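You operate a simulated robot arm through the tools that you are given. There is no shell and no other tool. Be economical: measure what you need, move in short steps, check, and stop when the job is done.

You are at the controls of a simulated robot arm. One attempt, no reset.

Task
Put the green end plug from the top of the zinc table on top of the steel clamp.

It is judged by the outcome, as a careful person would: the job done as asked, and still so three seconds after it is handed in. It fails if anything else is knocked over, pushed out of place, dropped, spilled or broken.

Robot
A 6-joint arm with a two-finger parallel gripper, fixed in place. Base frame: the origin is at the foot of the arm, x ahead of it, y to its left, z up; the work surface is at about z = 0. Readings come in m, degrees, newtons and seconds.
With the tool pointing down near the work surface it reaches from about 0.18 to 0.46 m from the base axis. Its first joint turns from -70.0 to 70.0 degrees. Payload 1.9 kg.
The tool frame sits at the grasp point between the pads (the TCP): z along the fingers, y along the line on which they close. The tips reach 0.023 m beyond it. The gripper opens to 0.094 m. The fingers are 0.038 m wide and 0.01 m thick; the gripper's body (0.054 by 0.096 m) begins 0.039 m behind the TCP.
Orientation is that of the tool frame in the base frame, as a unit quaternion [x, y, z, w]. With the fingers straight down and closing along the base's y, the tool's x points along the base's -x, its y along +y and its z along -z.

Tools
- The arm moves only by the tool step_arm. Its argument "increments" is a list of rows, each a list of 7 numbers: the gripper command, from -1 (fully open) to 1 (shut), values between in proportion, then the shift along the tool's x, y, z in m, then the turn, a rotation vector about the tool's x, y, z in degrees. In form: [[hand, x, y, z, wx, wy, wz], ...]. A call has 1 to 8 rows; each row is the pose to reach, as a shift and turn from the pose commanded when the call began, along the tool's axes at that moment. Rows are played at 5 a second. More than 0.05 m and 8.6 degrees between two rows, or a gripper value outside its range, and nothing of the call is played. A pose out of reach is approached as far as the arm can. The call stops where the force on the tool passes 40 N (or 10 N more than at its start, if that is more) or the arm is blocked; 0.2 s more then pass. The fingers move at their own pace (about 0.108 m/s each) and stop on an object; they squeeze with about 41 N. The grip force told is the motor's: it shows also when the fingers shut on nothing. Time passes only in rows, and 0.2 s behind the last, so rows that repeat a pose let the fingers close. The reply holds the time, the measured pose of the TCP, the force on the tool along the base axes, the opening and the grip force, in the units named above and with some noise.
- Cameras (640 x 400 px; columns grow to the right, rows downward): "scene" is fixed at [0.0507, 0.3026, 0.4371]; the picture's right is [-0.83, -0.56, 0.00], its down [-0.24, 0.36, -0.90] and it looks along [0.50, -0.75, -0.43] (base axes); focal length 333 px, centre (320, 200). "wrist" rides on the gripper at [-0.039, 0, -0.044] in the tool frame; the picture's right is [0.00, -1.00, 0.00], its down [0.97, 0.00, -0.24] and it looks along [0.24, 0.00, 0.97] (tool axes); focal length 218 px, centre (320, 200).
- capture(camera): a new picture of that camera. The clock stands still meanwhile.
- point_at(camera, pixels): for up to 12 pixels [column, row] of the newest picture of that camera ("zoom" is the newest enlarged one), the place [x, y, z] in the base frame of the surface seen there, good to about 0.003 m. The clock stands still meanwhile.
- close_up(camera, box): a new picture of the part [left, top, right, bottom] of that camera's present view, enlarged. The clock stands still meanwhile.
- finish_job(): hands the job in; it is judged then, once.

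Keep the steps short. Do not move on a guess: measure, check each grasp and each placing, and mend mistakes. In all there are 60 turns and 26 pictures (those below and enlarged ones count). Leave the gripper open and the arm clear of the work at the hand-in unless told otherwise, and finish with a single line.

The tools are called after "Emit:" as a command line: name --pt "numbers of a row" for each row, then --argument value for the rest, lists and objects as JSON in quotes. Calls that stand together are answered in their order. step_arm: Moves the arm, as the interface text tells. Its arguments: {"type":"object","properties":{"increments":{"type":"array","items":{"type":"array","items":{"type":"number"}}}},"required":["increments"]} The other tools are called the same way: capture (camera) takes a picture; point_at (camera, pixels) gives the place of the surface under pixels of a picture; close_up (camera, box) takes an enlarged picture of a part of a camera's view; finish_job () hands the job in.

At the start:

```text
t: 0.0
tcp_pos: [0.2433, -0.1271, 0.3048]
tool_rot: [0.001, 1.0, 0.0, -0.001]
force: [-0.1, 1.1, 0.0]
grip_width: 0.094
grasp_force: 0.0
```

scene: 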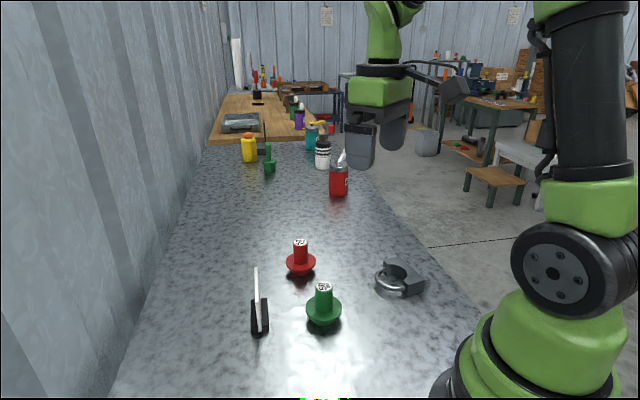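
wrist: 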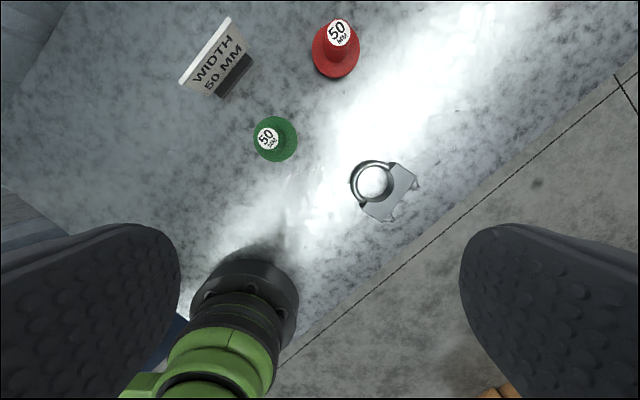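

I see the green plug at scene (323,305) and the clamp at (398,278). I'll enlarge both first.

Emit:
close_up --camera "scene" --box '[240, 220, 440, 345]'

Emit:
close_up --camera "wrist" --box '[240, 100, 432, 220]'

```text
3.20 times, centred on (340, 282) of scene
```

zoom: 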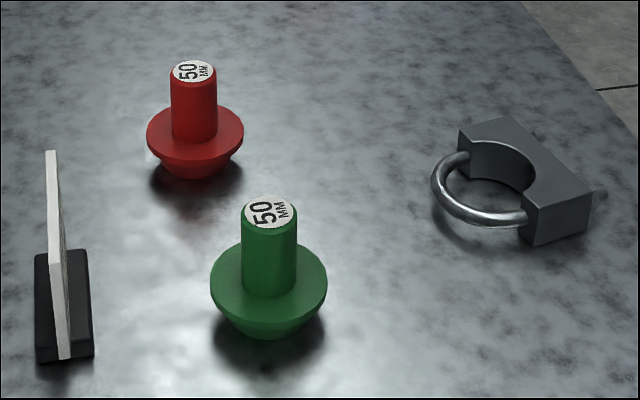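

```text
3.33 times, centred on (336, 160) of wrist
```

zoom: 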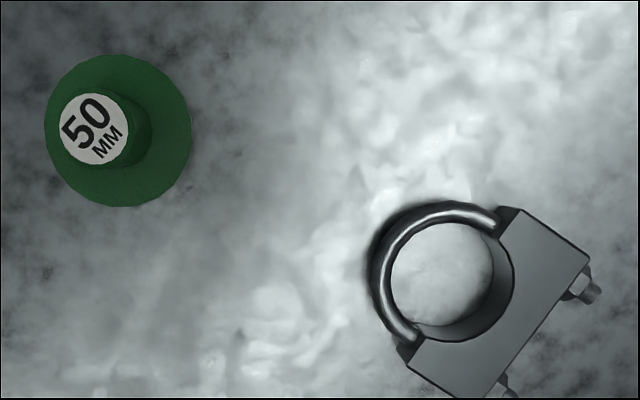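

Now measuring: plug top, flange points, and clamp points in the wrist zoom.

Emit:
point_at --camera "zoom" --pixels '[[95, 128], [62, 128], [128, 128], [95, 94], [95, 163], [170, 130], [120, 190], [120, 70], [30, 250], [150, 60]]'

Emit:
point_at --camera "zoom" --pixels '[[440, 270], [405, 232], [384, 290], [445, 212], [490, 215], [405, 325], [500, 345], [575, 260], [520, 220], [415, 360], [478, 385], [512, 280]]'

```text
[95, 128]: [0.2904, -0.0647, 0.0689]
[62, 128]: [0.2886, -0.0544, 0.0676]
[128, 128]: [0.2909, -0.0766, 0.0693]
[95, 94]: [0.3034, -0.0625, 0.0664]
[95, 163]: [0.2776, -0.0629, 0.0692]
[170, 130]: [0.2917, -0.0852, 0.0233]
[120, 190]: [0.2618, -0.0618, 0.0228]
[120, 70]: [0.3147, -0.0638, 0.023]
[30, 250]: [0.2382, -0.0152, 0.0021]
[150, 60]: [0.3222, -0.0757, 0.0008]
```

```text
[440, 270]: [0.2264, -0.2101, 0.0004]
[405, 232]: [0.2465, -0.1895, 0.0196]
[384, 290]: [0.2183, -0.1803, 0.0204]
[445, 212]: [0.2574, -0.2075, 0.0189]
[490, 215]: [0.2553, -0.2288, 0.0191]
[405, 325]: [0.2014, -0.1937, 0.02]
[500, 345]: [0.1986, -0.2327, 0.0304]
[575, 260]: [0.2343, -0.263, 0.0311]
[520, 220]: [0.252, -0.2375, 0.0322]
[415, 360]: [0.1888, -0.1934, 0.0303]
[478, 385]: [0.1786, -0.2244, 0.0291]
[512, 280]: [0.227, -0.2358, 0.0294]
```

Plug: stem axis about (0.289,-0.064), top 0.068, flange top 0.023. Clamp: saddle top 0.030, rod top 0.020. I need the plug's underside profile and the clamp's bore in detail.

Emit:
close_up --camera "scene" --box '[292, 275, 356, 335]'

Emit:
close_up --camera "scene" --box '[368, 250, 436, 305]'

```text
6.67 times, centred on (324, 305) of scene
```

zoom: 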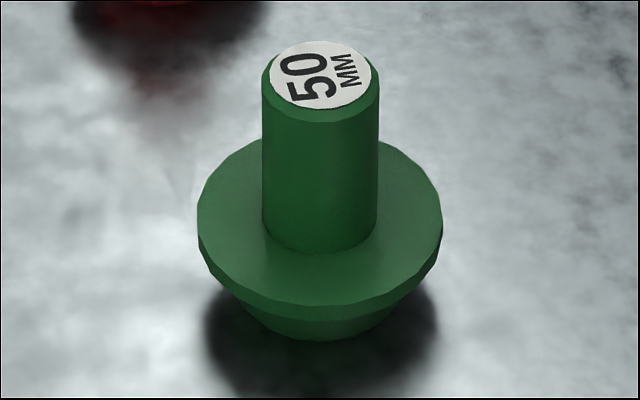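

```text
7.27 times, centred on (402, 278) of scene
```

zoom: 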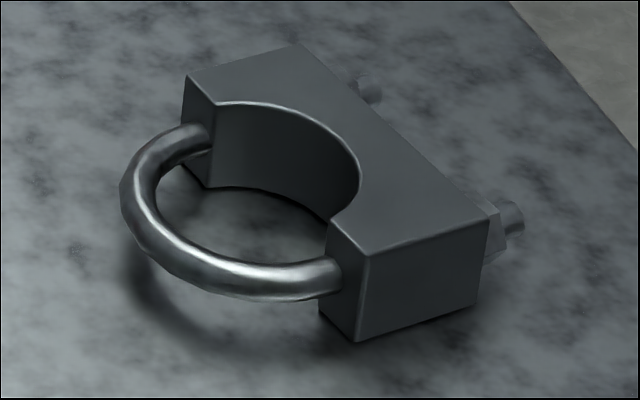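

Measuring saddle outline, bore edge, and rod in this zoom.

Emit:
point_at --camera "zoom" --pixels '[[192, 80], [290, 50], [218, 98], [290, 102], [340, 132], [362, 170], [335, 212], [370, 250], [482, 220], [125, 195], [225, 280], [330, 275]]'

```text
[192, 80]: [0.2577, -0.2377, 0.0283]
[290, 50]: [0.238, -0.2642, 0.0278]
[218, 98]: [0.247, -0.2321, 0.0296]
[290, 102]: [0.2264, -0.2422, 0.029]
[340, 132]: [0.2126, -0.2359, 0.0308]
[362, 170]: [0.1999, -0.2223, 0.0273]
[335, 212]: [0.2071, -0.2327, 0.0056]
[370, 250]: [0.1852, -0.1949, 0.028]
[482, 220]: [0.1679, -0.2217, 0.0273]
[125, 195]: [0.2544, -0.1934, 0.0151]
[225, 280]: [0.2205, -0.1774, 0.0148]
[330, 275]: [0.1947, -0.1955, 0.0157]
```

The saddle block is about 84 x 33 mm with its flat top at z≈0.03; front edge mid (0.2215,-0.2163), back edge mid (0.203,-0.243). The plug's ~42 mm base can stand on the solid part. First I move above the plug to TCP z≈0.15.

Emit:
step_arm --pt "-1 -0.0115 0.0157 0.038 0 0 0" --pt "-1 -0.023 0.0315 0.077 0 0 0" --pt "-1 -0.034 0.047 0.116 0 0 0" --pt "-1 -0.0457 0.063 0.155 0 0 0" --pt "-1 -0.0457 0.063 0.155 0 0 0"

Emit:
capture --camera "wrist"

```text
t: 1.2
tcp_pos: [0.2865, -0.0635, 0.1468]
tool_rot: [0.001, 1.0, 0.001, 0.0]
force: [-0.1, 0.0, 0.5]
grip_width: 0.0941
grasp_force: 0.1
```

```text
19 pictures are left
```

wrist: 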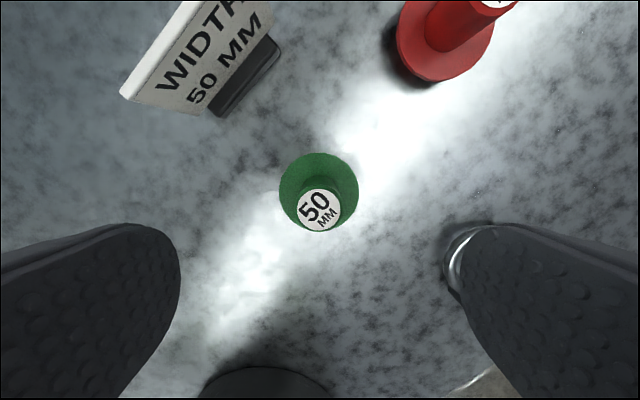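

Plug is centred between the fingers. Measuring the stem top, flange edges, sign corner and red plug edge.

Emit:
point_at --camera "wrist" --pixels '[[319, 210], [300, 210], [339, 210], [319, 192], [318, 229], [282, 190], [355, 190], [318, 156], [125, 96], [205, 112], [425, 78], [240, 110]]'

```text
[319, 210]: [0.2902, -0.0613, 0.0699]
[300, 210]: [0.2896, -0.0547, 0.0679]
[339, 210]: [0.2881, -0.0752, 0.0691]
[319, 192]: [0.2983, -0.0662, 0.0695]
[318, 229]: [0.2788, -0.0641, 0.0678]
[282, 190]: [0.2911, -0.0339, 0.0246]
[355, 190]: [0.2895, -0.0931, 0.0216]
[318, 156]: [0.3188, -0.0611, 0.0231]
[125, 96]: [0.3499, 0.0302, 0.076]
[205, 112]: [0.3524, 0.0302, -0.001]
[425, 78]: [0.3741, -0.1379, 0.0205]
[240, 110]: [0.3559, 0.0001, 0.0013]
```

Stem axis (0.2886,-0.064), dia ≈ 0.024; the sign and red plug lie clear. I descend about 0.087 and then check.

Emit:
step_arm --pt "-1 -0.0015 -0.0005 0.03 0 0 0" --pt "-1 -0.0015 -0.0005 0.06 0 0 0" --pt "-1 -0.0015 -0.0005 0.087 0 0 0" --pt "-1 -0.0015 -0.0005 0.087 0 0 0"

```text
t: 2.2
tcp_pos: [0.288, -0.0652, 0.0632]
tool_rot: [0.0, 1.0, 0.0, 0.0]
force: [0.0, -1.1, 0.7]
grip_width: 0.0938
grasp_force: 0.0
```

TCP z 0.063. I go down 0.011 more (tips 0.029, above the flange at 0.023), then close.

Emit:
step_arm --pt "-1 0 0.001 0.011 0 0 0" --pt "-1 0 0.001 0.011 0 0 0" --pt "1 0 0.001 0.011 0 0 0" --pt "1 0 0.001 0.011 0 0 0" --pt "1 0 0.001 0.011 0 0 0" --pt "1 0 0.001 0.011 0 0 0"

```text
t: 3.6
tcp_pos: [0.2888, -0.0637, 0.0521]
tool_rot: [0.0, 1.0, 0.0, -0.001]
force: [-0.1, 0.5, -0.4]
grip_width: 0.028
grasp_force: 40.7
```

Gripped: width 0.028, force 41 N. I lift 0.08 and look.

Emit:
step_arm --pt "1 0 0 -0.02 0 0 0" --pt "1 0 0 -0.05 0 0 0" --pt "1 0 0 -0.08 0 0 0" --pt "1 0 0 -0.08 0 0 0"

Emit:
close_up --camera "scene" --box '[240, 160, 432, 280]'

```text
t: 4.6
tcp_pos: [0.2876, -0.066, 0.1317]
tool_rot: [0.0, 1.0, 0.0, 0.0]
force: [-0.6, -0.2, -0.5]
grip_width: 0.0279
grasp_force: 40.8
```

```text
3.33 times, centred on (336, 220) of scene
```

zoom: 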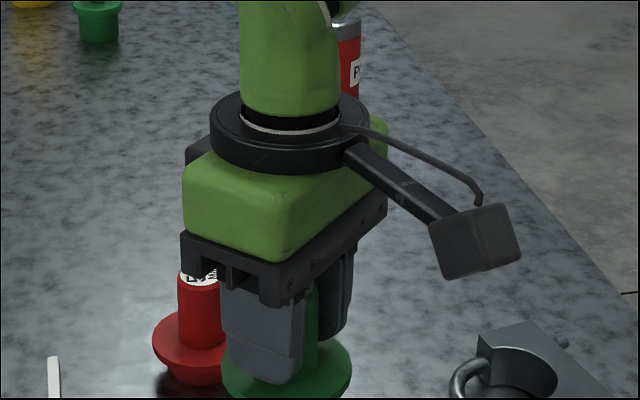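

Plug lifted upright and secure. I move part of the way, to about (0.21,-0.15), to view the clamp again from closer.

Emit:
step_arm --pt "1 0.026 -0.028 0 0 0 0" --pt "1 0.052 -0.056 0 0 0 0" --pt "1 0.078 -0.084 0 0 0 0" --pt "1 0.078 -0.084 0 0 0 0"

Emit:
capture --camera "wrist"

```text
t: 5.6
tcp_pos: [0.2123, -0.1485, 0.1315]
tool_rot: [0.0, 1.0, 0.0, 0.001]
force: [-0.3, 0.7, -0.7]
grip_width: 0.0281
grasp_force: 40.8
```

```text
17 pictures are left
```

wrist: 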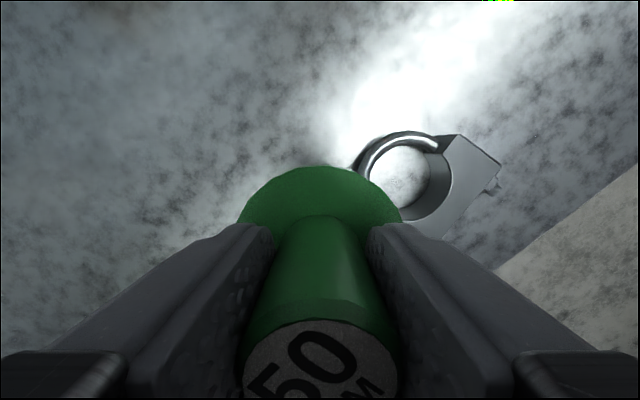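

Far half of the saddle is visible. Measuring its corners (458,137), (499,166) and the bore edge.

Emit:
point_at --camera "wrist" --pixels '[[459, 138], [498, 166], [447, 154], [452, 180], [445, 200], [425, 216], [484, 195], [470, 180], [445, 232], [380, 150]]'

```text
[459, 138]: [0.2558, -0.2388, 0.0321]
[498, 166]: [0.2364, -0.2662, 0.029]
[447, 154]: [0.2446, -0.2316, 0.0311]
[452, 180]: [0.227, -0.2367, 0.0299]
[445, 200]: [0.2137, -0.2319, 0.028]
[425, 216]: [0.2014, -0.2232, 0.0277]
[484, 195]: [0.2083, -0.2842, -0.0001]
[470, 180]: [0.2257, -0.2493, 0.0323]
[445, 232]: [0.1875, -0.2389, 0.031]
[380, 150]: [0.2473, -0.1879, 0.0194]
```

Measurements agree: front edge mid (0.221,-0.2166), depth 0.033, bore depth about 0.018. Target for the plug axis is (0.2095,-0.236). I move over it at the same height, then lower to leave about 1 cm.

Emit:
step_arm --pt "1 0.0005 -0.03 0 0 0 0" --pt "1 0.001 -0.06 0 0 0 0" --pt "1 0.0015 -0.0874 0 0 0 0" --pt "1 0.0015 -0.0874 0 0 0 0" --pt "1 0.0015 -0.0874 0.02 0 0 0" --pt "1 0.0015 -0.0874 0.037 0 0 0" --pt "1 0.0015 -0.0874 0.037 0 0 0"

Emit:
close_up --camera "scene" --box '[336, 210, 464, 310]'

```text
t: 7.2
tcp_pos: [0.21, -0.2353, 0.0932]
tool_rot: [0.0, 1.0, 0.0, -0.001]
force: [0.4, 0.8, -0.6]
grip_width: 0.0281
grasp_force: 41.4
```

```text
4.00 times, centred on (400, 260) of scene
```

zoom: 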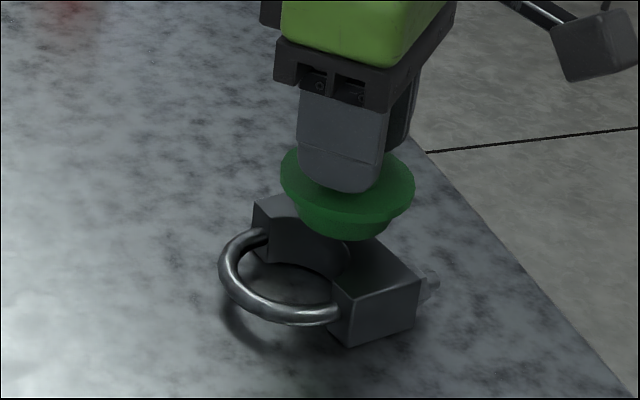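

The plug is over the saddle's solid part. Contact should come at TCP z≈0.082. I lower 0.009 in small steps.

Emit:
step_arm --pt "1 0 0 0.004 0 0 0" --pt "1 0 0 0.007 0 0 0" --pt "1 0 0 0.009 0 0 0" --pt "1 0 0 0.009 0 0 0"

```text
t: 8.2
tcp_pos: [0.209, -0.2354, 0.0849]
tool_rot: [0.0, 1.0, 0.0, 0.0]
force: [0.6, -0.2, 0.1]
grip_width: 0.0283
grasp_force: 41.3
```

No contact force yet; z 0.085. I lower in 1 mm steps.

Emit:
step_arm --pt "1 0 0 0.001 0 0 0" --pt "1 0 0 0.002 0 0 0" --pt "1 0 0 0.002 0 0 0"

Emit:
close_up --camera "scene" --box '[368, 240, 448, 302]'

```text
t: 9.0
tcp_pos: [0.2104, -0.2352, 0.0824]
tool_rot: [0.0, 1.0, 0.001, 0.0]
force: [0.4, 0.1, -0.3]
grip_width: 0.0282
grasp_force: 41.6
```

```text
6.45 times, centred on (408, 271) of scene
```

zoom: 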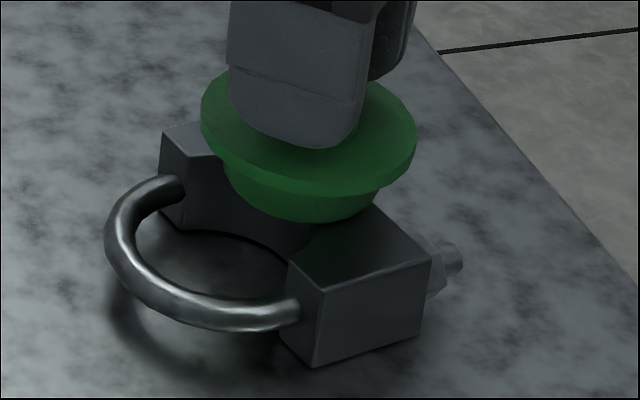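

Very close, no force yet. I continue by 0.5–1 mm steps.

Emit:
step_arm --pt "1 0 0 0.0007 0 0 0" --pt "1 0 0 0.0014 0 0 0" --pt "1 0 0 0.0014 0 0 0"

```text
t: 9.8
tcp_pos: [0.2089, -0.2353, 0.0804]
tool_rot: [0.0, 1.0, -0.001, 0.0]
force: [-6.1, 3.2, 21.6]
grip_width: 0.0278
grasp_force: 40.9
```

Contact: 22 N upward. I ease back 0.6 mm, then open gently in place.

Emit:
step_arm --pt "1 0 0 -0.0006 0 0 0" --pt "1 0 0 -0.0006 0 0 0"

```text
t: 10.4
tcp_pos: [0.2099, -0.2359, 0.0824]
tool_rot: [0.0, 1.0, 0.0, 0.0]
force: [0.1, -0.4, 1.8]
grip_width: 0.0278
grasp_force: 40.8
```

Force 1.8 N, just touching. Opening.

Emit:
step_arm --pt "0.3 0 0 -0.0006 0 0 0" --pt "0.0 0 0 -0.0006 0 0 0" --pt "-0.4 0 0 -0.0006 0 0 0" --pt "-0.4 0 0 -0.0006 0 0 0"

Emit:
close_up --camera "scene" --box '[352, 220, 448, 300]'

```text
t: 11.4
tcp_pos: [0.2095, -0.2357, 0.0826]
tool_rot: [0.0, 1.0, 0.0, 0.0]
force: [0.5, -0.2, -0.7]
grip_width: 0.0658
grasp_force: 0.1
```

```text
5.00 times, centred on (400, 260) of scene
```

zoom: 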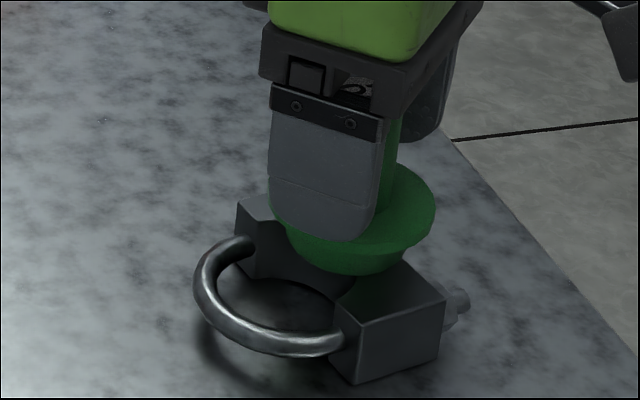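

The plug stands free and upright on the saddle. I raise the hand straight up while open, then look.

Emit:
step_arm --pt "-0.4 0 0 -0.02 0 0 0" --pt "-0.4 0 0 -0.06 0 0 0" --pt "-1 0 0 -0.1 0 0 0" --pt "-1 0 0 -0.14 0 0 0" --pt "-1 -0.03 0.02 -0.16 0 0 0" --pt "-1 -0.03 0.02 -0.16 0 0 0"

Emit:
capture --camera "scene"

Emit:
close_up --camera "scene" --box '[352, 220, 448, 300]'

Emit:
capture --camera "wrist"

```text
t: 12.8
tcp_pos: [0.2403, -0.2147, 0.2414]
tool_rot: [0.0, 1.0, 0.0, 0.0]
force: [0.7, 0.2, -0.1]
grip_width: 0.0939
grasp_force: 0.0
```

```text
13 pictures are left
```

scene: 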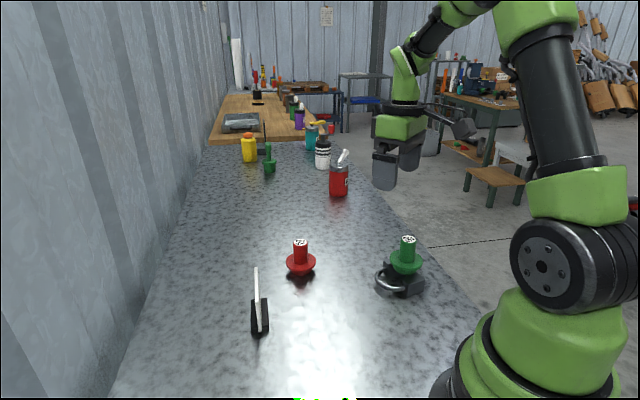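

```text
5.00 times, centred on (400, 260) of scene
```

zoom: 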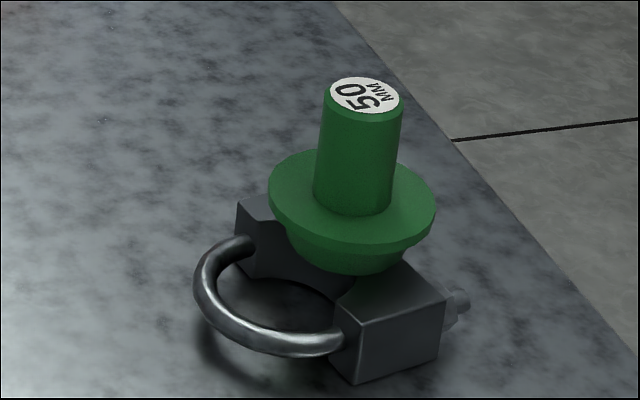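

```text
11 pictures are left
```

wrist: 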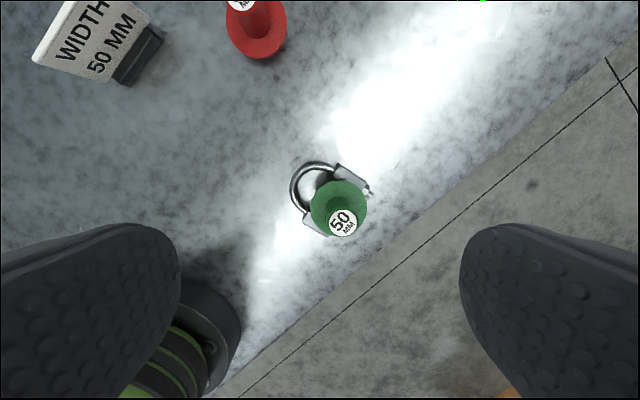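

It stands upright and everything else is in place. I wait about 1.5 s and check that it stays put.

Emit:
step_arm --pt "-1 0 0 0 0 0 0" --pt "-1 0 0 0 0 0 0" --pt "-1 0 0 0 0 0 0" --pt "-1 0 0 0 0 0 0" --pt "-1 0 0 0 0 0 0" --pt "-1 0 0 0 0 0 0" --pt "-1 0 0 0 0 0 0"

Emit:
close_up --camera "scene" --box '[352, 220, 448, 300]'

```text
t: 14.4
tcp_pos: [0.2396, -0.2151, 0.2421]
tool_rot: [0.0, 1.0, 0.0, 0.0]
force: [0.3, -0.7, -0.2]
grip_width: 0.0937
grasp_force: 0.1
```

```text
5.00 times, centred on (400, 260) of scene
```

zoom: 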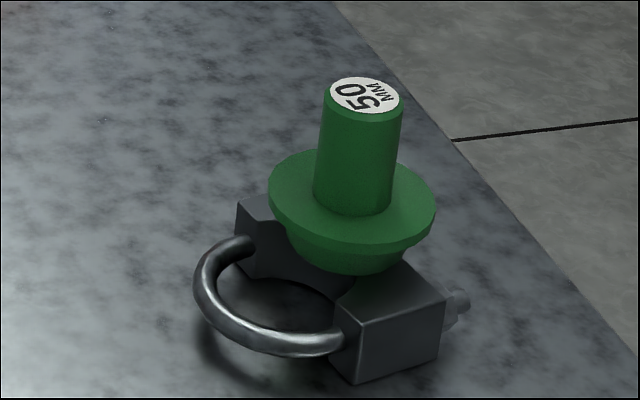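

Nothing has moved; the gripper is open and clear. Handing in.

Emit:
finish_job

```text
The job is handed in.
```

The green end plug is standing upright on top of the steel clamp, nothing else was moved, and the gripper is open and clear.
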